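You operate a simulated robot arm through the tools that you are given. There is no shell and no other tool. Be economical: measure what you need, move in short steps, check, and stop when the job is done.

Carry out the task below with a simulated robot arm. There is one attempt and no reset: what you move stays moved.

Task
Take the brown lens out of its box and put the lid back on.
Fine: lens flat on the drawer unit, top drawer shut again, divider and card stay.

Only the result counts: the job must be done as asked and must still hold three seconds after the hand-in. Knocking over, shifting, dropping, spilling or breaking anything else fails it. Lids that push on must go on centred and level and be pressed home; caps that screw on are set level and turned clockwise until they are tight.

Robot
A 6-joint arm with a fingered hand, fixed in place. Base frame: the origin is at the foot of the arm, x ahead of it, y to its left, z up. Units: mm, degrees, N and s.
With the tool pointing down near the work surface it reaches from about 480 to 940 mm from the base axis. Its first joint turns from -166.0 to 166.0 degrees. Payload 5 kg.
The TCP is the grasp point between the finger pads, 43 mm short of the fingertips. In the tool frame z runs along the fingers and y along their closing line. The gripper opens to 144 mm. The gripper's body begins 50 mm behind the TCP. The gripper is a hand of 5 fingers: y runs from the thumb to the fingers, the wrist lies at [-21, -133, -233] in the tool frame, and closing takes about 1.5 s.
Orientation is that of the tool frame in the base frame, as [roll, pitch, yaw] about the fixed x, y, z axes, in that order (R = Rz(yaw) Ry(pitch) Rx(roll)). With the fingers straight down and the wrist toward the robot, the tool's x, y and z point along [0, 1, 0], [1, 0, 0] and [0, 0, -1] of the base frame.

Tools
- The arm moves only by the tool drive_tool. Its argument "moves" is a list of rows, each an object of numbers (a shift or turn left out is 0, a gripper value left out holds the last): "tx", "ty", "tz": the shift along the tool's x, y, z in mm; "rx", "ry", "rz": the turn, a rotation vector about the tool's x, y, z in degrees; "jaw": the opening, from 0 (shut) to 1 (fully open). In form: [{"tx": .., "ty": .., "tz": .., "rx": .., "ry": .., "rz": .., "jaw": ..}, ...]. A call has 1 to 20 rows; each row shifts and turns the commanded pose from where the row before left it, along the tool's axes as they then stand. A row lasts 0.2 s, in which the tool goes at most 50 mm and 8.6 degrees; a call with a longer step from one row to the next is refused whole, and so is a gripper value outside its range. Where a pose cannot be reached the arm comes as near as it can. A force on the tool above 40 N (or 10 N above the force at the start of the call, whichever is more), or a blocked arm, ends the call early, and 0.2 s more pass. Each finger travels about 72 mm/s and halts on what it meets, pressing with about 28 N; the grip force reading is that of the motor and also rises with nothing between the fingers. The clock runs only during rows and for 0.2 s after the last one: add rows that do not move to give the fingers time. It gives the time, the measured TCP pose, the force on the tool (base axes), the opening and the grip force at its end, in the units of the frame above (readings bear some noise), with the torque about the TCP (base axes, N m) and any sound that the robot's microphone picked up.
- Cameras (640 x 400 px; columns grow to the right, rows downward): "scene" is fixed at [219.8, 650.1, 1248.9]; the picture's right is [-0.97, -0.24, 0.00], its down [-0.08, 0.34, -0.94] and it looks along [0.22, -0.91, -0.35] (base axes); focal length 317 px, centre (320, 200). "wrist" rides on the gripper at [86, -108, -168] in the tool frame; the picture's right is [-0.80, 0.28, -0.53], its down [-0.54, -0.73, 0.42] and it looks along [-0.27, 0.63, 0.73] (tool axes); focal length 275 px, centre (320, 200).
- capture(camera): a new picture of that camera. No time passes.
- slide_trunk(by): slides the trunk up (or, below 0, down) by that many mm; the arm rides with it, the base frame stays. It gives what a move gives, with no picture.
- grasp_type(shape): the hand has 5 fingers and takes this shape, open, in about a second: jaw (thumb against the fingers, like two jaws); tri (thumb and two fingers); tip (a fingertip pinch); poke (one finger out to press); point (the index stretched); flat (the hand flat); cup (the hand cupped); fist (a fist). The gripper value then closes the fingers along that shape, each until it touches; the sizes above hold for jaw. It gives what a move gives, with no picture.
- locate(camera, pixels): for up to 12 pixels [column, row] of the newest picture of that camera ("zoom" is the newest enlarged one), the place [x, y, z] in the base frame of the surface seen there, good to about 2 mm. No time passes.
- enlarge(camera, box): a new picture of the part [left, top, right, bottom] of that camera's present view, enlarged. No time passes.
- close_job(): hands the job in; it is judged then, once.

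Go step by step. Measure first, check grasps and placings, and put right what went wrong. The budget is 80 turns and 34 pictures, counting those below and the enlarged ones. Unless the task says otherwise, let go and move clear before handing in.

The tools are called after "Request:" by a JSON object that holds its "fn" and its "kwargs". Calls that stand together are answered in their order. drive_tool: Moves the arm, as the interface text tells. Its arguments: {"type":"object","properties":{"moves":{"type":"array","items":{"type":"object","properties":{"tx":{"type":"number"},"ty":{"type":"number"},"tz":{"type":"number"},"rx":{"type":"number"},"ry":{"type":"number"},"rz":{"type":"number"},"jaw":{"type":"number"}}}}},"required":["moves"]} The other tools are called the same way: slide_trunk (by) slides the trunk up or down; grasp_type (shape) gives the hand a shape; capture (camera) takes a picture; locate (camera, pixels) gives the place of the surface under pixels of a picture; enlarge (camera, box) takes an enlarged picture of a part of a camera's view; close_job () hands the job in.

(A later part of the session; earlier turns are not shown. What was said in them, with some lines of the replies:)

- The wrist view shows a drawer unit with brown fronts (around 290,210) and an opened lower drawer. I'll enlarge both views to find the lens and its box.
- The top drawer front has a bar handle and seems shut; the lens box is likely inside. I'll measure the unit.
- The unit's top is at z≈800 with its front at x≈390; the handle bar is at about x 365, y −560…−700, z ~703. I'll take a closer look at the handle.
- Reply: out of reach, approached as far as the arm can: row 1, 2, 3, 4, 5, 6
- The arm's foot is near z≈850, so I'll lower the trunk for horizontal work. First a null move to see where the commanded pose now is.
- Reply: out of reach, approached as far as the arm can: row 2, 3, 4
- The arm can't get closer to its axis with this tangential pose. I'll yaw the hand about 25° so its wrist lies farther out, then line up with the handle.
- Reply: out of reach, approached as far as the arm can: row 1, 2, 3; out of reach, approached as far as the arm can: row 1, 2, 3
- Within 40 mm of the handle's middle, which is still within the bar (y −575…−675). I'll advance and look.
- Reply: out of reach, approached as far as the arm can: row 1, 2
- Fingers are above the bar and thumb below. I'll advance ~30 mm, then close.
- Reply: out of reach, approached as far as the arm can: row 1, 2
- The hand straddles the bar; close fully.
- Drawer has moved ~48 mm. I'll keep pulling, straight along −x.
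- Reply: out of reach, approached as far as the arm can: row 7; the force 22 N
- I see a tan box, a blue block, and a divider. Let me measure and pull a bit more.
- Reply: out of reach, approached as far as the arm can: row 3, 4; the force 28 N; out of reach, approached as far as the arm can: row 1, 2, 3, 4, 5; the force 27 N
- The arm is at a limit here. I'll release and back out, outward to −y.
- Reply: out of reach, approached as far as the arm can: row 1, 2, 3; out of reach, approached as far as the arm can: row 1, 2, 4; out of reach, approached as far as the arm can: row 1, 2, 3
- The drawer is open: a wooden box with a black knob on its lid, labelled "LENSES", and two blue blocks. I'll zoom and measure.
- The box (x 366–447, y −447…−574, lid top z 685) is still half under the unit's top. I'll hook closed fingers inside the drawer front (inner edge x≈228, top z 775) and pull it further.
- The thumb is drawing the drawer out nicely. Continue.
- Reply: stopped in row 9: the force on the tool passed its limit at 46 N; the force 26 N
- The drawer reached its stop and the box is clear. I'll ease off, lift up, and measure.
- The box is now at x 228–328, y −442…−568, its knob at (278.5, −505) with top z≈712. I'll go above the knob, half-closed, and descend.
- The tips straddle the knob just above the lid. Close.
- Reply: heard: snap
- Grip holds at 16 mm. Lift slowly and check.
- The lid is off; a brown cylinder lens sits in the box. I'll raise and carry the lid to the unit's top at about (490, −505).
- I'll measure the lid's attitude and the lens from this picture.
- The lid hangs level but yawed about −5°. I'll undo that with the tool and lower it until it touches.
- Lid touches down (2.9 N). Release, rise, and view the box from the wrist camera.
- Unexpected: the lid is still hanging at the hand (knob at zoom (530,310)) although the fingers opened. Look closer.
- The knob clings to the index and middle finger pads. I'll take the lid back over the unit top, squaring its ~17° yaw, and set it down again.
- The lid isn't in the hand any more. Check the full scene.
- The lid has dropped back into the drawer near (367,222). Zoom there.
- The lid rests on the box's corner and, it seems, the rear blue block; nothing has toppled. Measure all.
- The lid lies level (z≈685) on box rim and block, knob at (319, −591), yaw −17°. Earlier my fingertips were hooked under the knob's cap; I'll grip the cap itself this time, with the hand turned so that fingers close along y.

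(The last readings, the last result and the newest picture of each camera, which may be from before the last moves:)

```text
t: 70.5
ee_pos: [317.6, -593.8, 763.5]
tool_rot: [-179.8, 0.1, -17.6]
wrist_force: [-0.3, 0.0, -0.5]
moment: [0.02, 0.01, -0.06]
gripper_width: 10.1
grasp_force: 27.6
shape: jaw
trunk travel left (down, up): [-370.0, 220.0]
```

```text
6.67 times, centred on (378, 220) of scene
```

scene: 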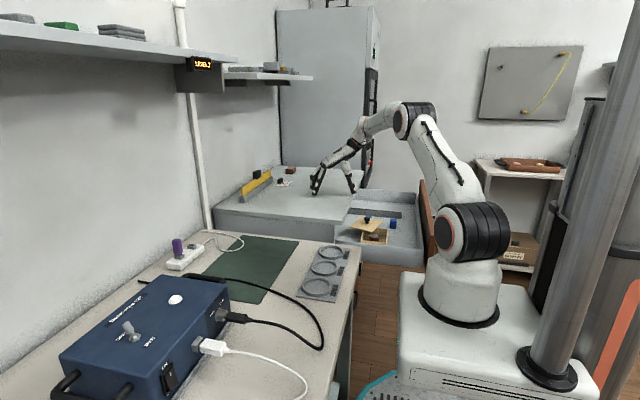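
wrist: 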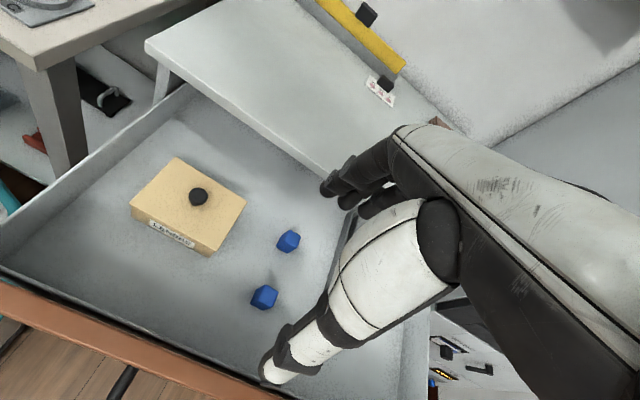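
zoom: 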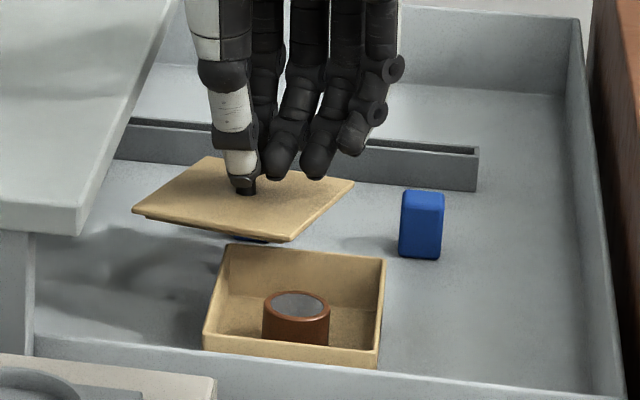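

Lid lifted level, held by the cap. Raise, square it, and carry it to about (480, −520) on the unit.

Request:
{"fn": "drive_tool", "kwargs": {"moves": [{"tz": -22}, {"tz": -22}, {"tz": -22}, {"tz": -22}, {"tz": -22}, {"tz": -20}, {"rz": -5.9}, {"rz": -5.9}, {"rz": -5.8}, {"tx": 25, "ty": -12}, {"tx": 25, "ty": -12}, {"tx": 25, "ty": -12}, {"tx": 25, "ty": -12}, {"tx": 25, "ty": -12}, {"tx": 25, "ty": -14}, {"tx": 12}, {"tz": 10}, {"tz": 10}, {}]}}

Request:
{"fn": "drive_tool", "kwargs": {"moves": [{"tz": 3}, {"tz": 2}, {"tz": 1.5}, {"tz": 1.5}, {}]}}

```text
t: 74.5
ee_pos: [480.3, -520.8, 871.7]
tool_rot: [-179.7, 0.0, -0.1]
wrist_force: [-0.2, 0.5, -0.3]
moment: [0.03, 0.01, -0.01]
gripper_width: 10.0
grasp_force: 27.9
shape: jaw
trunk travel left (down, up): [-370.0, 220.0]
```

```text
t: 75.7
ee_pos: [480.2, -521.2, 864.0]
tool_rot: [-179.8, 0.0, 0.0]
wrist_force: [-0.5, 0.1, 2.4]
moment: [-0.16, -0.1, -0.01]
gripper_width: 10.3
grasp_force: 27.9
shape: jaw
trunk travel left (down, up): [-370.0, 220.0]
```

Contact at z≈864. Open and rise, then check.

Request:
{"fn": "drive_tool", "kwargs": {"moves": [{"tz": -0.5, "jaw": 0.7}, {}, {}, {}, {}, {}, {"tz": -10}, {"tz": -20}, {"tz": -30}, {"tz": -30}, {}]}}

Request:
{"fn": "grasp_type", "kwargs": {"shape": "tri"}}

Request:
{"fn": "capture", "kwargs": {"camera": "scene"}}

```text
t: 78.1
ee_pos: [481.6, -520.9, 954.0]
tool_rot: [-179.7, 0.0, 0.0]
wrist_force: [-0.1, 0.2, 0.0]
moment: [-0.03, -0.01, -0.02]
gripper_width: 100.5
grasp_force: 0.0
shape: jaw
trunk travel left (down, up): [-370.0, 220.0]
```

```text
t: 79.0
ee_pos: [481.0, -521.4, 954.4]
tool_rot: [-179.7, -0.1, 0.0]
wrist_force: [-1.1, 0.3, 0.3]
moment: [-0.01, 0.01, 0.02]
gripper_width: 143.9
grasp_force: 0.0
shape: tri
trunk travel left (down, up): [-370.0, 220.0]
```

```text
4 pictures are left
```

scene: 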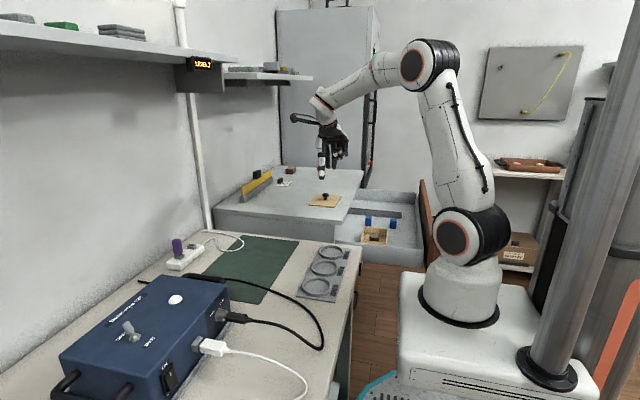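

The lid stays on the unit top at (325,200). Measure lid, lens and the fingertips in this picture.

Request:
{"fn": "locate", "kwargs": {"camera": "scene", "pixels": [[324, 194], [325, 198], [308, 203], [333, 208], [341, 197], [319, 194], [322, 177], [331, 170], [337, 168], [345, 155], [373, 236], [374, 233]]}}

```text
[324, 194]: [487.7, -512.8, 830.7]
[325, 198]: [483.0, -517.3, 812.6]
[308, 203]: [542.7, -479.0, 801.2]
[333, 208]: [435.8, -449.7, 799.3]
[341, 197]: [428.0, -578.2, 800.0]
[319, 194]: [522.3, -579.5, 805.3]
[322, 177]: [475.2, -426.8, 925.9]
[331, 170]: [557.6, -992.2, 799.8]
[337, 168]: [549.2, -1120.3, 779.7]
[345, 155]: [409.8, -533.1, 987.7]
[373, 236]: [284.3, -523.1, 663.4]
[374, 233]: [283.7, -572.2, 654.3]
```

Go above the lens (278, −509), opened to ~75 mm, and down to just above the rim.

Request:
{"fn": "drive_tool", "kwargs": {"moves": [{"tx": -34, "jaw": 0.52}, {"tx": -34}, {"tx": -34}, {"tx": -34}, {"tx": -34}, {"tx": -33, "ty": -12}, {"tz": 30}, {"tz": 30}, {"tz": 30}, {"tz": 30}, {"tz": 30}, {"tz": 30}, {"tz": 25}, {}]}}

Request:
{"fn": "enlarge", "kwargs": {"camera": "scene", "box": [338, 180, 434, 250]}}

```text
t: 82.0
ee_pos: [275.9, -507.6, 747.5]
tool_rot: [-179.7, 0.0, 0.0]
wrist_force: [0.4, 0.3, -0.4]
moment: [0.0, -0.02, 0.01]
gripper_width: 75.1
grasp_force: 0.2
shape: tri
trunk travel left (down, up): [-370.0, 220.0]
```

```text
5.71 times, centred on (386, 215) of scene
```

zoom: 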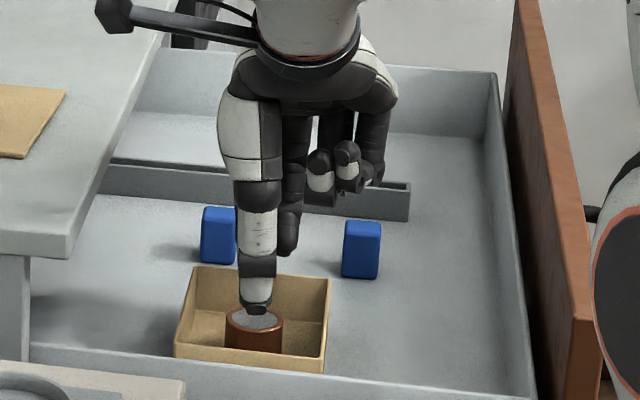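

Request:
{"fn": "locate", "kwargs": {"camera": "zoom", "pixels": [[257, 308], [257, 290], [287, 253], [287, 235], [255, 320], [229, 320], [282, 322], [335, 190]]}}

```text
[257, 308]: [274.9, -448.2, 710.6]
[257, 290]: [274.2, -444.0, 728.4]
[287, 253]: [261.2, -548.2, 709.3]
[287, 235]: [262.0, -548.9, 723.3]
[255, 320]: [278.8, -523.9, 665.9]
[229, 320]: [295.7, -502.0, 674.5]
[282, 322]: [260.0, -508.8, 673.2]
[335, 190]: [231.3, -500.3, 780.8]
```

Thumb tip would graze the box wall, so narrow to ~55 mm, centre, descend to z≈697 and close.

Request:
{"fn": "drive_tool", "kwargs": {"moves": [{"tx": 2, "ty": 1.5, "jaw": 0.38}, {}, {"tz": 15}, {"tz": 15}, {"tz": 12}, {"tz": 8}, {}]}}

Request:
{"fn": "drive_tool", "kwargs": {"moves": [{"jaw": 0}, {}, {}, {}, {}, {}]}}

```text
t: 83.6
ee_pos: [279.6, -508.3, 699.7]
tool_rot: [-179.8, 0.0, 0.0]
wrist_force: [0.1, 2.3, 1.3]
moment: [0.03, 0.0, -0.02]
gripper_width: 54.7
grasp_force: 0.1
shape: tri
trunk travel left (down, up): [-370.0, 220.0]
```

```text
t: 85.0
ee_pos: [279.4, -509.3, 700.6]
tool_rot: [-179.7, 0.0, 0.1]
wrist_force: [0.0, 0.4, -0.1]
moment: [0.0, 0.02, 0.03]
gripper_width: 33.4
grasp_force: 28.0
shape: tri
trunk travel left (down, up): [-370.0, 220.0]
```

Lens gripped (33 mm). Lift it, shift to y≈−700, then over the unit top to x≈480.

Request:
{"fn": "drive_tool", "kwargs": {"moves": [{"tz": -5}, {"tz": -10}, {"tz": -25}, {"tz": -30}, {"tz": -30}, {"tz": -30}, {"tz": -30}, {"tz": -30}, {"ty": 30}, {"ty": 35}, {"ty": 35}, {"ty": 35}, {"ty": 35}, {"ty": 20}, {"tx": 30}, {"tx": 35}, {"tx": 35}, {"tx": 35}, {"tx": 35}, {"tx": 30}]}}

```text
t: 89.2
ee_pos: [479.4, -699.1, 888.2]
tool_rot: [-179.7, 0.0, -0.1]
wrist_force: [-0.2, 0.0, -1.1]
moment: [-0.01, 0.0, -0.02]
gripper_width: 33.1
grasp_force: 28.4
shape: tri
trunk travel left (down, up): [-370.0, 220.0]
```

Request:
{"fn": "drive_tool", "kwargs": {"moves": [{"tz": 10}, {"tz": 8}, {"tz": 4}, {"tz": 2}, {}]}}

Request:
{"fn": "drive_tool", "kwargs": {"moves": [{"tz": 1.5}, {"tz": 1.5}, {"tz": 1}, {}]}}

```text
t: 90.4
ee_pos: [479.4, -700.4, 864.5]
tool_rot: [-179.7, 0.0, 0.0]
wrist_force: [0.7, 0.7, -0.3]
moment: [-0.02, 0.01, -0.03]
gripper_width: 32.7
grasp_force: 27.8
shape: tri
trunk travel left (down, up): [-370.0, 220.0]
```

```text
t: 91.4
ee_pos: [479.9, -699.9, 859.7]
tool_rot: [-179.7, 0.0, 0.1]
wrist_force: [0.3, -0.1, -0.2]
moment: [-0.01, 0.02, 0.01]
gripper_width: 32.9
grasp_force: 27.9
shape: tri
trunk travel left (down, up): [-370.0, 220.0]
```

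Request:
{"fn": "drive_tool", "kwargs": {"moves": [{"tz": 1}, {"tz": 1}, {}]}}

```text
t: 92.2
ee_pos: [479.1, -700.4, 857.0]
tool_rot: [-179.6, -0.1, 0.0]
wrist_force: [0.2, -0.1, -0.3]
moment: [0.01, 0.02, 0.0]
gripper_width: 33.2
grasp_force: 28.2
shape: tri
trunk travel left (down, up): [-370.0, 220.0]
```

Request:
{"fn": "drive_tool", "kwargs": {"moves": [{"tz": 1}, {}, {"tz": 1}, {}]}}

```text
t: 93.2
ee_pos: [478.8, -699.7, 858.3]
tool_rot: [-179.7, -0.1, -0.1]
wrist_force: [0.8, 0.2, 1.0]
moment: [0.05, 0.02, 0.01]
gripper_width: 32.7
grasp_force: 27.8
shape: tri
trunk travel left (down, up): [-370.0, 220.0]
```

Touching (1 N). Open and rise.

Request:
{"fn": "drive_tool", "kwargs": {"moves": [{"jaw": 0.4}, {}, {}, {}, {}, {"tz": -10}, {"tz": -30}, {"tz": -40}, {"tz": -20}, {}]}}

Request:
{"fn": "grasp_type", "kwargs": {"shape": "jaw"}}

Request:
{"fn": "enlarge", "kwargs": {"camera": "scene", "box": [270, 150, 414, 250]}}

```text
t: 95.4
ee_pos: [479.7, -701.5, 955.7]
tool_rot: [-179.7, 0.1, 0.0]
wrist_force: [0.5, -0.6, 0.5]
moment: [-0.02, 0.01, -0.01]
gripper_width: 57.3
grasp_force: 0.1
shape: tri
trunk travel left (down, up): [-370.0, 220.0]
```

```text
t: 96.3
ee_pos: [480.0, -702.9, 955.6]
tool_rot: [-179.7, 0.0, 0.0]
wrist_force: [-0.5, -0.3, -0.1]
moment: [-0.01, -0.01, -0.04]
gripper_width: 143.7
grasp_force: 0.0
shape: jaw
trunk travel left (down, up): [-370.0, 220.0]
```

```text
4.00 times, centred on (342, 200) of scene
```

zoom: 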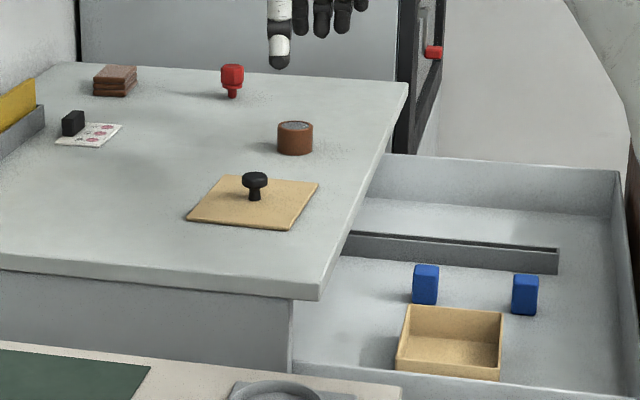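

The lens stands flat on the unit and the box is empty. Measure the lid's and box's exact poses.

Request:
{"fn": "locate", "kwargs": {"camera": "zoom", "pixels": [[190, 217], [288, 227], [317, 182], [223, 177], [254, 178], [254, 197], [409, 309], [501, 316], [398, 364], [497, 378], [424, 267], [525, 277]]}}

```text
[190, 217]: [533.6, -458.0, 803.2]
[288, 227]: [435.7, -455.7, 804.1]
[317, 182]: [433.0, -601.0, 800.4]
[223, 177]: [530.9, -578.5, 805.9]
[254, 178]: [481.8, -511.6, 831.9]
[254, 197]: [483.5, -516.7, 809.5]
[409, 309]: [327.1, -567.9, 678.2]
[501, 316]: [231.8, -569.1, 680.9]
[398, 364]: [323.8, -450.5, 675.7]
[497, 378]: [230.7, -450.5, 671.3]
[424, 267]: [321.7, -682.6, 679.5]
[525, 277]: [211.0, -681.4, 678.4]
```

Request:
{"fn": "locate", "kwargs": {"camera": "zoom", "pixels": [[455, 312], [455, 315], [447, 370], [447, 374], [403, 338], [500, 346], [239, 221], [270, 180], [207, 197], [302, 205], [243, 181], [266, 181]]}}

```text
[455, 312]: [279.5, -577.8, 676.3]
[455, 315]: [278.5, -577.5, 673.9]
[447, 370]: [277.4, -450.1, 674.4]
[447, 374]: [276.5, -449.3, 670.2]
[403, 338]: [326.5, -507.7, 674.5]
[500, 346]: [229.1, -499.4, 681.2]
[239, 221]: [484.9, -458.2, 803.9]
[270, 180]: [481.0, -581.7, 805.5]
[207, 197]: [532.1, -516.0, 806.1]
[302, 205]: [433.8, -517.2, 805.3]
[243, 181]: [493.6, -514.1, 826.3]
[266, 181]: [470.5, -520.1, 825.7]
```

Readings of the box's y extent disagree by several mm, so I'll take one wrist view from the pose that showed the box well before.

Request:
{"fn": "drive_tool", "kwargs": {"moves": [{"rz": -8.2, "jaw": 0.45}, {"rz": -8.2}, {"rz": -8.2}, {"rz": -8.2}, {"rz": -8.2}, {"rz": -8.2}, {"rz": -8.2}, {"rz": -8.2}, {"rz": -8.2}, {"rz": -8.2}, {"rz": -8.0}, {"ty": -43, "tx": 14}, {"ty": -43, "tx": 14}, {"ty": -43, "tx": 14}, {"ty": -43, "tx": 14}, {"ty": -43, "tx": 14}, {"ty": -43, "tx": 14}, {"ty": -43, "tx": 14, "tz": 20}, {}]}}

Request:
{"fn": "enlarge", "kwargs": {"camera": "wrist", "box": [100, 120, 340, 270]}}

```text
t: 100.3
ee_pos: [185.7, -703.1, 968.7]
tool_rot: [-179.9, -0.4, 90.1]
wrist_force: [-0.6, -0.9, -0.5]
moment: [0.01, -0.05, -0.01]
gripper_width: 65.1
grasp_force: 0.0
shape: jaw
out of reach, approached as far as the arm can: row 9, 10, 11, 12, 13, 14, 15, 16, 17, 18
trunk travel left (down, up): [-370.0, 220.0]
```

```text
2.67 times, centred on (220, 195) of wrist
```

zoom: 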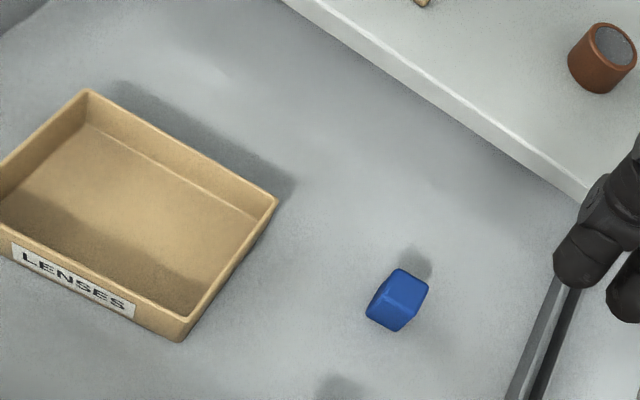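

Request:
{"fn": "locate", "kwargs": {"camera": "zoom", "pixels": [[88, 91], [275, 201], [181, 326], [92, 95], [271, 204], [184, 319], [1, 163], [230, 262], [180, 148], [90, 285], [45, 128], [60, 250]]}}

```text
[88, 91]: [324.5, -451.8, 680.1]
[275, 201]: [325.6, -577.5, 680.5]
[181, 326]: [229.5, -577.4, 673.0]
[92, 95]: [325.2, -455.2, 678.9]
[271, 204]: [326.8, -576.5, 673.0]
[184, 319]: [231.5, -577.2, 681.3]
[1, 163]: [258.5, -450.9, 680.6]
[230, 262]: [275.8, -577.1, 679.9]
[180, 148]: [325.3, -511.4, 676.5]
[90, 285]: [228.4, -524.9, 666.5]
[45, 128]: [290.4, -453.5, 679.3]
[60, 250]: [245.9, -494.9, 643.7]
```

Box rim spans x 229.5–326, y −450…−578, so its centre is ≈(277.8, −514.3); the lid's centre is (483, −520), yaw −1.3°. Go back over the lid with yaw 0.

Request:
{"fn": "drive_tool", "kwargs": {"moves": [{"ty": 42.4, "tx": 26}, {"ty": 42.4, "tx": 26}, {"ty": 42.4, "tx": 26}, {"ty": 42.4, "tx": 26}, {"ty": 42.4, "tx": 26}, {"ty": 42.4, "tx": 26}, {"ty": 42.4, "tx": 26}, {"rz": 8.2}, {"rz": 8.2}, {"rz": 8.2}, {"rz": 8.2}, {"rz": 8.2}, {"rz": 8.2}, {"rz": 8.2}, {"rz": 8.2}, {"rz": 8.2}, {"rz": 8.2}, {"rz": 8.1}, {}]}}

```text
t: 104.3
ee_pos: [532.6, -671.3, 1031.9]
tool_rot: [-179.8, 0.0, -0.2]
wrist_force: [-0.4, -1.5, 0.1]
moment: [0.01, 0.02, -0.01]
gripper_width: 65.0
grasp_force: 0.1
shape: jaw
out of reach, approached as far as the arm can: row 1, 2, 3, 4, 5, 6, 7, 8, 9, 10, 11, 12, 13, 14, 17, 18
trunk travel left (down, up): [-370.0, 220.0]
```

Request:
{"fn": "drive_tool", "kwargs": {"moves": [{"tx": -10, "ty": -30}, {"tx": -10, "ty": -30}, {"tx": -10, "ty": -30}, {"tx": -10, "ty": -30}, {"tx": -10, "ty": -30}, {"tz": 30}, {"tz": 30}, {"tz": 30}, {"tz": 30}, {}]}}

```text
t: 106.5
ee_pos: [592.1, -636.5, 987.9]
tool_rot: [-179.5, 0.2, -0.3]
wrist_force: [0.0, 0.2, -0.1]
moment: [0.06, 0.01, 0.0]
gripper_width: 64.9
grasp_force: 0.0
shape: jaw
out of reach, approached as far as the arm can: row 1, 2, 3, 4, 5, 6, 7, 8, 9
trunk travel left (down, up): [-370.0, 220.0]
```

The arm seems stuck near full stretch. I'll try to work it free by moving down over clear table space in small pure steps.

Request:
{"fn": "drive_tool", "kwargs": {"moves": [{"tz": 20}, {"tz": 20}, {}]}}

Request:
{"fn": "drive_tool", "kwargs": {"moves": [{"ty": -30}, {"ty": -30}, {}]}}

```text
t: 107.3
ee_pos: [600.9, -645.9, 952.3]
tool_rot: [-179.6, 0.1, -0.2]
wrist_force: [0.3, -0.9, -0.4]
moment: [-0.01, 0.02, -0.02]
gripper_width: 65.0
grasp_force: 0.1
shape: jaw
out of reach, approached as far as the arm can: row 1, 2
trunk travel left (down, up): [-370.0, 220.0]
```

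```text
t: 108.1
ee_pos: [628.8, -608.9, 963.2]
tool_rot: [-179.5, 0.1, -0.2]
wrist_force: [-0.3, 0.9, 0.3]
moment: [0.01, -0.01, 0.04]
gripper_width: 64.9
grasp_force: 0.0
shape: jaw
out of reach, approached as far as the arm can: row 1, 2
trunk travel left (down, up): [-370.0, 220.0]
```

Request:
{"fn": "drive_tool", "kwargs": {"moves": [{"tx": 33, "ty": 33}, {"tz": 20}, {"tz": 20, "tx": -10, "ty": -10}, {"tz": 20, "tx": -15, "ty": -15}, {"tx": -20, "ty": -20}, {"tx": -20, "ty": -20}, {}]}}

```text
t: 109.7
ee_pos: [641.5, -614.7, 923.5]
tool_rot: [-179.6, 0.0, -0.3]
wrist_force: [0.8, 0.0, -0.6]
moment: [-0.01, 0.02, 0.04]
gripper_width: 64.7
grasp_force: 0.1
shape: jaw
out of reach, approached as far as the arm can: row 1, 2, 3, 4, 5, 6
trunk travel left (down, up): [-370.0, 220.0]
```

I need to see the arm's configuration to free it; I'll use the last picture.

Request:
{"fn": "capture", "kwargs": {"camera": "scene"}}

```text
0 pictures are left
```

scene: 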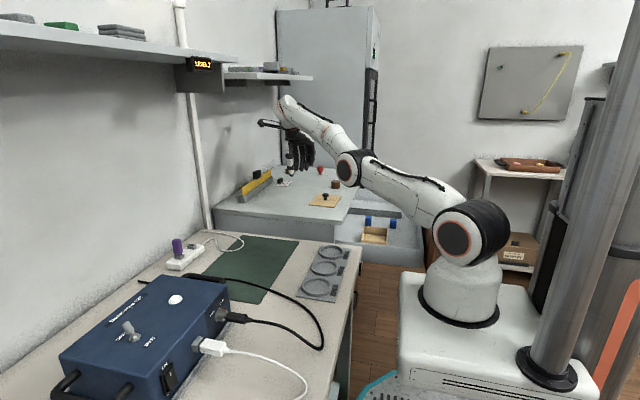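

The picture shows the elbow sagged past straight (elbow at (350,165), below the shoulder–wrist line). I'll stretch outward along that line, then bring the hand down so that the elbow folds upward again.

Request:
{"fn": "drive_tool", "kwargs": {"moves": [{"tx": 8, "ty": 6, "tz": -3}, {"tx": 8, "ty": 6, "tz": -3}, {"tx": 8, "ty": 6, "tz": -3}, {"tx": 8, "ty": 6, "tz": -3}, {}]}}

```text
t: 110.9
ee_pos: [646.4, -613.0, 924.3]
tool_rot: [-179.7, 0.0, 0.0]
wrist_force: [0.0, -0.7, 0.4]
moment: [-0.01, -0.02, 0.01]
gripper_width: 64.7
grasp_force: 0.1
shape: jaw
out of reach, approached as far as the arm can: row 1, 2, 3, 4
trunk travel left (down, up): [-370.0, 220.0]
```

Request:
{"fn": "drive_tool", "kwargs": {"moves": [{"tz": 12}, {"tz": 12}, {"tx": -8, "ty": -6, "tz": 3}, {"tx": -8, "ty": -6, "tz": 3}, {"tx": -16, "ty": -12}, {"tx": -16, "ty": -12}, {}]}}

```text
t: 112.5
ee_pos: [646.2, -613.9, 910.7]
tool_rot: [-179.7, 0.1, -0.1]
wrist_force: [0.5, -0.3, -1.1]
moment: [-0.04, -0.03, 0.02]
gripper_width: 64.8
grasp_force: 0.1
shape: jaw
out of reach, approached as far as the arm can: row 2, 3, 4, 5, 6
trunk travel left (down, up): [-370.0, 220.0]
```

Request:
{"fn": "locate", "kwargs": {"camera": "scene", "pixels": [[270, 77], [310, 79], [230, 74], [190, 70], [290, 98], [264, 122], [350, 165], [465, 235], [325, 195], [335, 184], [374, 236]]}}

```text
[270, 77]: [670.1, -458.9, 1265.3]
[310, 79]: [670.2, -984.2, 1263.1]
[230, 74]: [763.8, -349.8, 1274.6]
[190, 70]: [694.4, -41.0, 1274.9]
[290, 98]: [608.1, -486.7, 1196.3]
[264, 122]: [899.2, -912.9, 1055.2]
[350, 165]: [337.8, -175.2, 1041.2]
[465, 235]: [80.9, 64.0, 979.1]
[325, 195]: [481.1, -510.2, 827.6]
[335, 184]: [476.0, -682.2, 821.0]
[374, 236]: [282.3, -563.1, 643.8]
```

The elbow is ~12° past straight. A shelf (x≥670, z≈1265) limits raising here, so I'll rise slightly by trunk, sweep sideways over the drawer, then work the elbow back.

Request:
{"fn": "slide_trunk", "kwargs": {"by": 40}}

Request:
{"fn": "drive_tool", "kwargs": {"moves": [{"tx": -16, "ty": 38}, {"tx": -16, "ty": 38}, {"tx": -16, "ty": 38}, {"tx": -23, "ty": 34}, {"tx": -23, "ty": 34}, {"tx": -23, "ty": 34}, {"tx": -23, "ty": 34}, {"tx": -28, "ty": 30}, {"tx": -28, "ty": 30}, {"tx": -28, "ty": 30}, {}]}}

```text
t: 113.4
ee_pos: [646.3, -612.7, 950.3]
tool_rot: [-179.5, 0.3, -0.2]
wrist_force: [-0.7, 0.0, -1.1]
moment: [0.0, 0.02, 0.0]
gripper_width: 64.7
grasp_force: 0.1
shape: jaw
trunk travel left (down, up): [-410.0, 180.0]
```

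```text
t: 115.8
ee_pos: [371.3, -827.7, 915.4]
tool_rot: [-179.5, 0.1, -0.2]
wrist_force: [-0.2, -0.4, -1.0]
moment: [0.04, -0.04, 0.0]
gripper_width: 64.9
grasp_force: 0.1
shape: jaw
out of reach, approached as far as the arm can: row 1, 2, 3, 4, 5, 6, 7, 8, 9, 10
trunk travel left (down, up): [-410.0, 180.0]
```

Request:
{"fn": "slide_trunk", "kwargs": {"by": 170}}

Request:
{"fn": "drive_tool", "kwargs": {"moves": [{"tx": 8, "ty": 18, "tz": -3}, {"tx": 8, "ty": 18, "tz": -3}, {"tx": 8, "ty": 18, "tz": 20}, {"tx": 8, "ty": 18, "tz": 25}, {"tx": 8, "ty": 18, "tz": 25}, {"tx": 8, "ty": 18, "tz": 25}, {"tx": 8, "ty": 18, "tz": 25}, {"tx": 8, "ty": 18, "tz": 25}, {"tz": 20}, {"tz": 20, "tx": -4, "ty": -8}, {"tz": 5, "tx": -8, "ty": -16}, {"tx": -8, "ty": -16}, {"tx": -8, "ty": -16}, {}]}}

```text
t: 117.7
ee_pos: [372.2, -826.7, 1085.0]
tool_rot: [-179.5, 0.1, -0.2]
wrist_force: [-0.1, 0.5, -0.5]
moment: [-0.04, 0.03, -0.01]
gripper_width: 64.9
grasp_force: 0.1
shape: jaw
trunk travel left (down, up): [-580.0, 10.0]
```

```text
t: 120.7
ee_pos: [372.4, -796.9, 897.5]
tool_rot: [-179.9, 0.0, -0.3]
wrist_force: [-0.2, 2.5, -1.1]
moment: [-0.19, -0.08, 0.02]
gripper_width: 65.0
grasp_force: 0.1
shape: jaw
out of reach, approached as far as the arm can: row 1, 2, 3, 4, 5, 6, 7, 8, 10, 11
trunk travel left (down, up): [-580.0, 10.0]
```

It's free again (the inward rows were reached). Move over the lid.

Request:
{"fn": "drive_tool", "kwargs": {"moves": [{"ty": -30, "tz": -4}, {"ty": -40, "tz": -5}, {"ty": -40, "tz": -5}, {"ty": -40, "tz": -5}, {"ty": -40}, {"ty": -40}, {"ty": -40}, {"ty": -6}, {"tx": 37}, {"tx": 37}, {"tx": 36}, {}]}}

```text
t: 123.3
ee_pos: [483.5, -522.3, 915.1]
tool_rot: [-179.8, 0.1, -0.2]
wrist_force: [0.9, 1.1, 0.2]
moment: [0.01, 0.0, -0.02]
gripper_width: 65.0
grasp_force: 0.0
shape: jaw
trunk travel left (down, up): [-580.0, 10.0]
5 turns are left
```

Five turns remain, so I'll chain calls: grip the knob's cap, lift, square the lid and bring it above the box at (277.5, −515).

Request:
{"fn": "drive_tool", "kwargs": {"moves": [{"tx": -1, "ty": -1, "tz": 20}, {"tz": 20}, {"tz": 9}, {"tz": 4}, {}, {"jaw": 0}, {}, {}, {}, {}, {}]}}

Request:
{"fn": "drive_tool", "kwargs": {"moves": [{"tz": -4}, {"tz": -10}, {"tz": -16}, {"tz": -15}, {"rz": -1.5}, {"tx": -20}, {"tx": -30}, {"tx": -35}, {"tx": -35}, {"tx": -35, "ty": -6}, {"tx": -30}, {"tx": -20}, {}]}}

Request:
{"fn": "drive_tool", "kwargs": {"moves": [{"tz": 25}, {"tz": 30}, {"tz": 30}, {"tz": 30}, {"tz": 20}, {"tz": 8}, {}]}}

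```text
t: 125.7
ee_pos: [481.5, -522.0, 861.0]
tool_rot: [-179.7, 0.1, -0.2]
wrist_force: [0.2, 1.4, 0.6]
moment: [-0.07, -0.01, 0.05]
gripper_width: 12.6
grasp_force: 27.7
shape: jaw
trunk travel left (down, up): [-580.0, 10.0]
```

```text
t: 128.5
ee_pos: [278.5, -520.7, 905.3]
tool_rot: [-179.7, 0.1, 1.3]
wrist_force: [-0.5, 0.4, -0.3]
moment: [0.0, -0.01, -0.01]
gripper_width: 12.3
grasp_force: 28.1
shape: jaw
trunk travel left (down, up): [-580.0, 10.0]
```

```text
t: 130.1
ee_pos: [277.2, -519.0, 764.2]
tool_rot: [-179.7, 0.1, 1.4]
wrist_force: [0.1, 0.3, -0.8]
moment: [0.01, -0.01, -0.01]
gripper_width: 12.1
grasp_force: 28.6
shape: jaw
trunk travel left (down, up): [-580.0, 10.0]
4 turns are left
```

Lid held over the box. Centre y by 4 mm and lower it slowly until it seats (expected TCP z≈742).

Request:
{"fn": "drive_tool", "kwargs": {"moves": [{"ty": -4, "tx": -0.5}, {"tz": 8}, {"tz": 6}, {"tz": 3}, {}]}}

Request:
{"fn": "drive_tool", "kwargs": {"moves": [{"tz": 1.5}, {"tz": 1}, {"tz": 1}, {"tz": 1}, {}]}}

Request:
{"fn": "drive_tool", "kwargs": {"moves": [{"tz": 1}, {"tz": 1}, {"tz": 1}, {}]}}

```text
t: 131.3
ee_pos: [275.3, -514.1, 746.4]
tool_rot: [-179.8, 0.0, 1.3]
wrist_force: [-0.4, -0.8, -0.8]
moment: [0.0, 0.0, -0.02]
gripper_width: 12.0
grasp_force: 28.1
shape: jaw
trunk travel left (down, up): [-580.0, 10.0]
```

```text
t: 132.5
ee_pos: [277.3, -514.8, 741.4]
tool_rot: [-179.6, 0.1, 1.2]
wrist_force: [-0.9, 0.3, 4.2]
moment: [-0.15, -0.04, 0.0]
gripper_width: 12.0
grasp_force: 28.5
shape: jaw
trunk travel left (down, up): [-580.0, 10.0]
```

```text
t: 133.5
ee_pos: [276.7, -515.5, 740.0]
tool_rot: [-179.8, 0.0, 1.3]
wrist_force: [-2.1, 3.9, 26.6]
moment: [-0.01, -0.02, 0.0]
gripper_width: 12.6
grasp_force: 28.3
shape: jaw
trunk travel left (down, up): [-580.0, 10.0]
3 turns are left
```

The lid met the box at z 741.4 (as predicted) and took 26.6 N pressing. One firmer press, then release, rise, and push the drawer shut from outside with the closed hand above its handle.

Request:
{"fn": "drive_tool", "kwargs": {"moves": [{"tz": 0.7}, {}, {"tz": -2}, {"jaw": 0.7}, {}, {}, {}, {}, {}, {"tz": -10}, {"tz": -20}, {"tz": -30}, {"tz": -35}, {"tz": -35, "jaw": 0}, {"rz": 1.3}, {}]}}

Request:
{"fn": "drive_tool", "kwargs": {"moves": [{"tx": -35, "ty": 16}, {"tx": -35, "ty": 16}, {"tx": -35, "ty": 16}, {"tx": -35, "ty": 16}, {"tx": -35, "ty": 16}, {"tx": -35, "ty": 16}, {"tx": -37, "ty": 15}, {"tz": 30}, {"tz": 30}, {"tz": 25}, {"tz": 12}, {}]}}

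Request:
{"fn": "drive_tool", "kwargs": {"moves": [{"tx": 8}, {"tx": 8}, {"tx": 8}, {"tx": 8}, {"tx": 10}, {"tx": 12}, {"tx": 14}, {"tx": 14}, {"tx": 14}, {"tx": 14}, {"tx": 14}, {"tx": 14}, {"tx": 14}, {"tx": 14}, {"tx": 14}, {"tx": 14}, {"tx": 14}, {"tx": 12}, {}]}}

```text
t: 136.9
ee_pos: [276.9, -517.2, 871.0]
tool_rot: [-179.6, 0.1, -0.1]
wrist_force: [0.1, 1.2, -0.1]
moment: [0.0, 0.0, -0.06]
gripper_width: 0.0
grasp_force: 0.1
shape: jaw
trunk travel left (down, up): [-580.0, 10.0]
heard: snap
```

```text
t: 139.0
ee_pos: [77.2, -587.7, 820.1]
tool_rot: [-173.5, 3.8, 15.7]
wrist_force: [-0.8, 6.3, 20.0]
moment: [0.32, -0.2, 0.1]
gripper_width: 0.2
grasp_force: 27.8
shape: jaw
out of reach, approached as far as the arm can: row 6, 7, 8
trunk travel left (down, up): [-580.0, 10.0]
stopped in row 10: the force on the tool passed its limit at 57 N (the readings are from after the stop); the commanded pose is now the measured one
```

```text
t: 139.9
ee_pos: [103.2, -585.6, 819.4]
tool_rot: [-174.0, 3.9, 15.7]
wrist_force: [-0.4, 0.8, 9.3]
moment: [0.03, -0.06, 0.0]
gripper_width: 0.1
grasp_force: 28.1
shape: jaw
trunk travel left (down, up): [-580.0, 10.0]
stopped in row 4: the force on the tool passed its limit at 41 N (the readings are from after the stop); the commanded pose is now the measured one
2 turns are left
```

The extra press gave the snap, so the lid is home; but at y≈−626 the arm hit a limit and came down on the drawer front's top edge. I'll rise, move out to y≈−770 where reach is better, straighten the hand, go down outside the front and push it shut (force-limited).

Request:
{"fn": "drive_tool", "kwargs": {"moves": [{"tz": -30}, {"tz": -40}, {"tz": -10}, {"ty": 46}, {"ty": 47}, {"ty": 47}, {"ty": 46}, {"rx": -5.97, "ry": 3.9}, {"rz": 7.85}, {"rz": 7.85}, {"tx": -34}, {"tx": -34}, {"tx": -34}, {"tx": -34}, {}]}}

Request:
{"fn": "drive_tool", "kwargs": {"moves": [{"tz": 27}, {"tz": 27}, {"tz": 27}, {"tz": 27}, {}]}}

Request:
{"fn": "drive_tool", "kwargs": {"moves": [{"tx": 8}, {"tx": 8}, {"tx": 8}, {"tx": 8}, {"tx": 8}, {"tx": 10}, {"tx": 12}, {"tx": 14}, {"tx": 14}, {"tx": 14}, {"tx": 14}, {"tx": 14}, {"tx": 14}, {"tx": 14}, {"tx": 14}, {"tx": 14}, {"tx": 14}, {"tx": 14}, {"tx": 14}, {"tx": 14}]}}

Request:
{"fn": "drive_tool", "kwargs": {"moves": [{"tx": 12}, {"tx": 12}, {"tx": 12}, {"tx": 10}, {"tx": 10}, {"tx": 8}, {"tx": 8}, {"tx": 6}, {"tx": 6}, {"tx": 6}, {"tx": 6}, {"tx": 5}, {"tx": 5}, {"tx": 5}, {"tx": 5}, {}]}}

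Request:
{"fn": "drive_tool", "kwargs": {"moves": [{"tx": 5}, {"tx": 5}, {"tx": 5}, {"tx": 5}, {"tx": 5}, {"tx": 5}, {}]}}

```text
t: 143.1
ee_pos: [7.3, -784.5, 873.4]
tool_rot: [-179.5, -2.6, 4.8]
wrist_force: [0.7, -0.6, -0.1]
moment: [0.03, 0.0, -0.02]
gripper_width: 0.0
grasp_force: 27.9
shape: jaw
out of reach, approached as far as the arm can: row 6, 7, 10
trunk travel left (down, up): [-580.0, 10.0]
```

```text
t: 144.3
ee_pos: [10.8, -782.8, 765.5]
tool_rot: [-179.5, -2.5, 4.7]
wrist_force: [0.1, -0.5, -0.8]
moment: [0.04, -0.03, 0.05]
gripper_width: 0.0
grasp_force: 28.2
shape: jaw
trunk travel left (down, up): [-580.0, 10.0]
```

```text
t: 148.5
ee_pos: [218.6, -754.8, 772.7]
tool_rot: [-179.6, -4.5, 5.7]
wrist_force: [0.0, -1.4, 0.8]
moment: [0.03, 0.05, 0.03]
gripper_width: 0.2
grasp_force: 28.0
shape: jaw
out of reach, approached as far as the arm can: row 15, 16, 17, 18, 19, 20
trunk travel left (down, up): [-580.0, 10.0]
```

```text
t: 151.9
ee_pos: [282.9, -744.1, 775.1]
tool_rot: [177.6, -4.2, 5.5]
wrist_force: [-2.0, -2.2, -1.4]
moment: [-0.05, 0.02, -0.07]
gripper_width: 0.0
grasp_force: 27.6
shape: jaw
out of reach, approached as far as the arm can: row 1, 2, 3, 4, 5, 6, 7, 8, 9
trunk travel left (down, up): [-580.0, 10.0]
```

```text
t: 153.5
ee_pos: [313.7, -740.6, 778.9]
tool_rot: [177.6, -4.3, 5.5]
wrist_force: [-1.0, -0.7, -0.6]
moment: [0.01, 0.01, -0.07]
gripper_width: 0.2
grasp_force: 27.7
shape: jaw
trunk travel left (down, up): [-580.0, 10.0]
1 turns are left
```

The hand is still pushing the front freely (x 313.7, ~1–2 N), with about 60 mm left. In this last turn I'll tip the fingertips forward, push until the force stop, back off and hand in: lens out on the unit, lid pressed on, drawer pushed shut.

Request:
{"fn": "drive_tool", "kwargs": {"moves": [{"ry": 6}, {"tz": 14}, {"tx": 5.9, "tz": 1.1, "ty": 0.5}, {"tx": 5.9, "tz": 1.1, "ty": 0.5}, {"tx": 5.9, "tz": 1.1, "ty": 0.5}, {"tx": 5.9, "tz": 1.1, "ty": 0.5}, {"tx": 5.9, "tz": 1.1, "ty": 0.5}, {"tx": 5.9, "tz": 1.1, "ty": 0.5}, {"tx": 4.9, "tz": 0.9, "ty": 0.5}, {"tx": 4.9, "tz": 0.9, "ty": 0.5}, {"tx": 3.9, "tz": 0.7, "ty": 0.4}, {"tx": 3.9, "tz": 0.7, "ty": 0.4}, {"tx": 3.9, "tz": 0.7, "ty": 0.4}, {"tx": 3.9, "tz": 0.7, "ty": 0.4}, {"tx": 3.9, "tz": 0.7, "ty": 0.4}, {"tx": 3.9, "tz": 0.7, "ty": 0.4}, {}]}}

Request:
{"fn": "drive_tool", "kwargs": {"moves": [{"tx": 2.9, "tz": 0.5, "ty": 0.3}, {"tx": 2.9, "tz": 0.5, "ty": 0.3}, {"tx": 2.9, "tz": 0.5, "ty": 0.3}, {"tx": 2.9, "tz": 0.5, "ty": 0.3}, {"tx": 2.9, "tz": 0.5, "ty": 0.3}, {"tx": 2.9, "tz": 0.5, "ty": 0.3}, {}]}}

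Request:
{"fn": "drive_tool", "kwargs": {"moves": [{"tx": -10, "tz": -1.8}, {"tx": -20, "tz": -3.6}, {"tx": -20, "tz": -3.6}, {"tz": -30}, {"tz": -40}, {}]}}

Request:
{"fn": "close_job", "kwargs": {}}

```text
t: 156.4
ee_pos: [366.4, -742.0, 763.7]
tool_rot: [178.0, -10.1, 4.7]
wrist_force: [-27.3, 3.9, 7.6]
moment: [-0.26, -0.73, -0.44]
gripper_width: 0.1
grasp_force: 27.5
shape: jaw
trunk travel left (down, up): [-580.0, 10.0]
stopped in row 14: the force on the tool passed its limit at 44 N (the readings are from after the stop); the commanded pose is now the measured one
```

```text
t: 156.8
ee_pos: [366.5, -742.3, 762.0]
tool_rot: [178.0, -10.0, 4.6]
wrist_force: [-19.6, 4.9, 6.5]
moment: [-0.22, -0.59, -0.28]
gripper_width: 0.0
grasp_force: 28.1
shape: jaw
trunk travel left (down, up): [-580.0, 10.0]
stopped in row 2: the force on the tool passed its limit at 43 N (the readings are from after the stop); the commanded pose is now the measured one
```

```text
t: 158.2
ee_pos: [306.9, -745.2, 828.8]
tool_rot: [178.1, -10.0, 4.8]
wrist_force: [-0.1, 1.1, 0.4]
moment: [-0.02, 0.03, -0.01]
gripper_width: 0.1
grasp_force: 27.9
shape: jaw
trunk travel left (down, up): [-580.0, 10.0]
```

```text
The job is handed in.
```

I handed the job in: the brown lens is flat on the drawer unit, the lid is back on its box, and the top drawer is pushed shut. I had no pictures left to check the lid and drawer by eye.

- **Lens:** the last picture shows it upright and flat on the unit's top.
- **Lid:** it met the box at the height I expected, and I heard a snap during the call with the final press and release.
- **Drawer:** it stopped hard (over 40 N, twice) at about the closed position, and I moved the hand clear before handing in.
- **Mishap:** the lid dropped from the hand into the drawer once, landing across the box and the rear blue block. Nothing tipped over, but the box may have shifted a few millimetres inside the drawer.
- **Divider and card:** I never touched the divider in the drawer or the card on the unit. I could not look at them again after closing the drawer.
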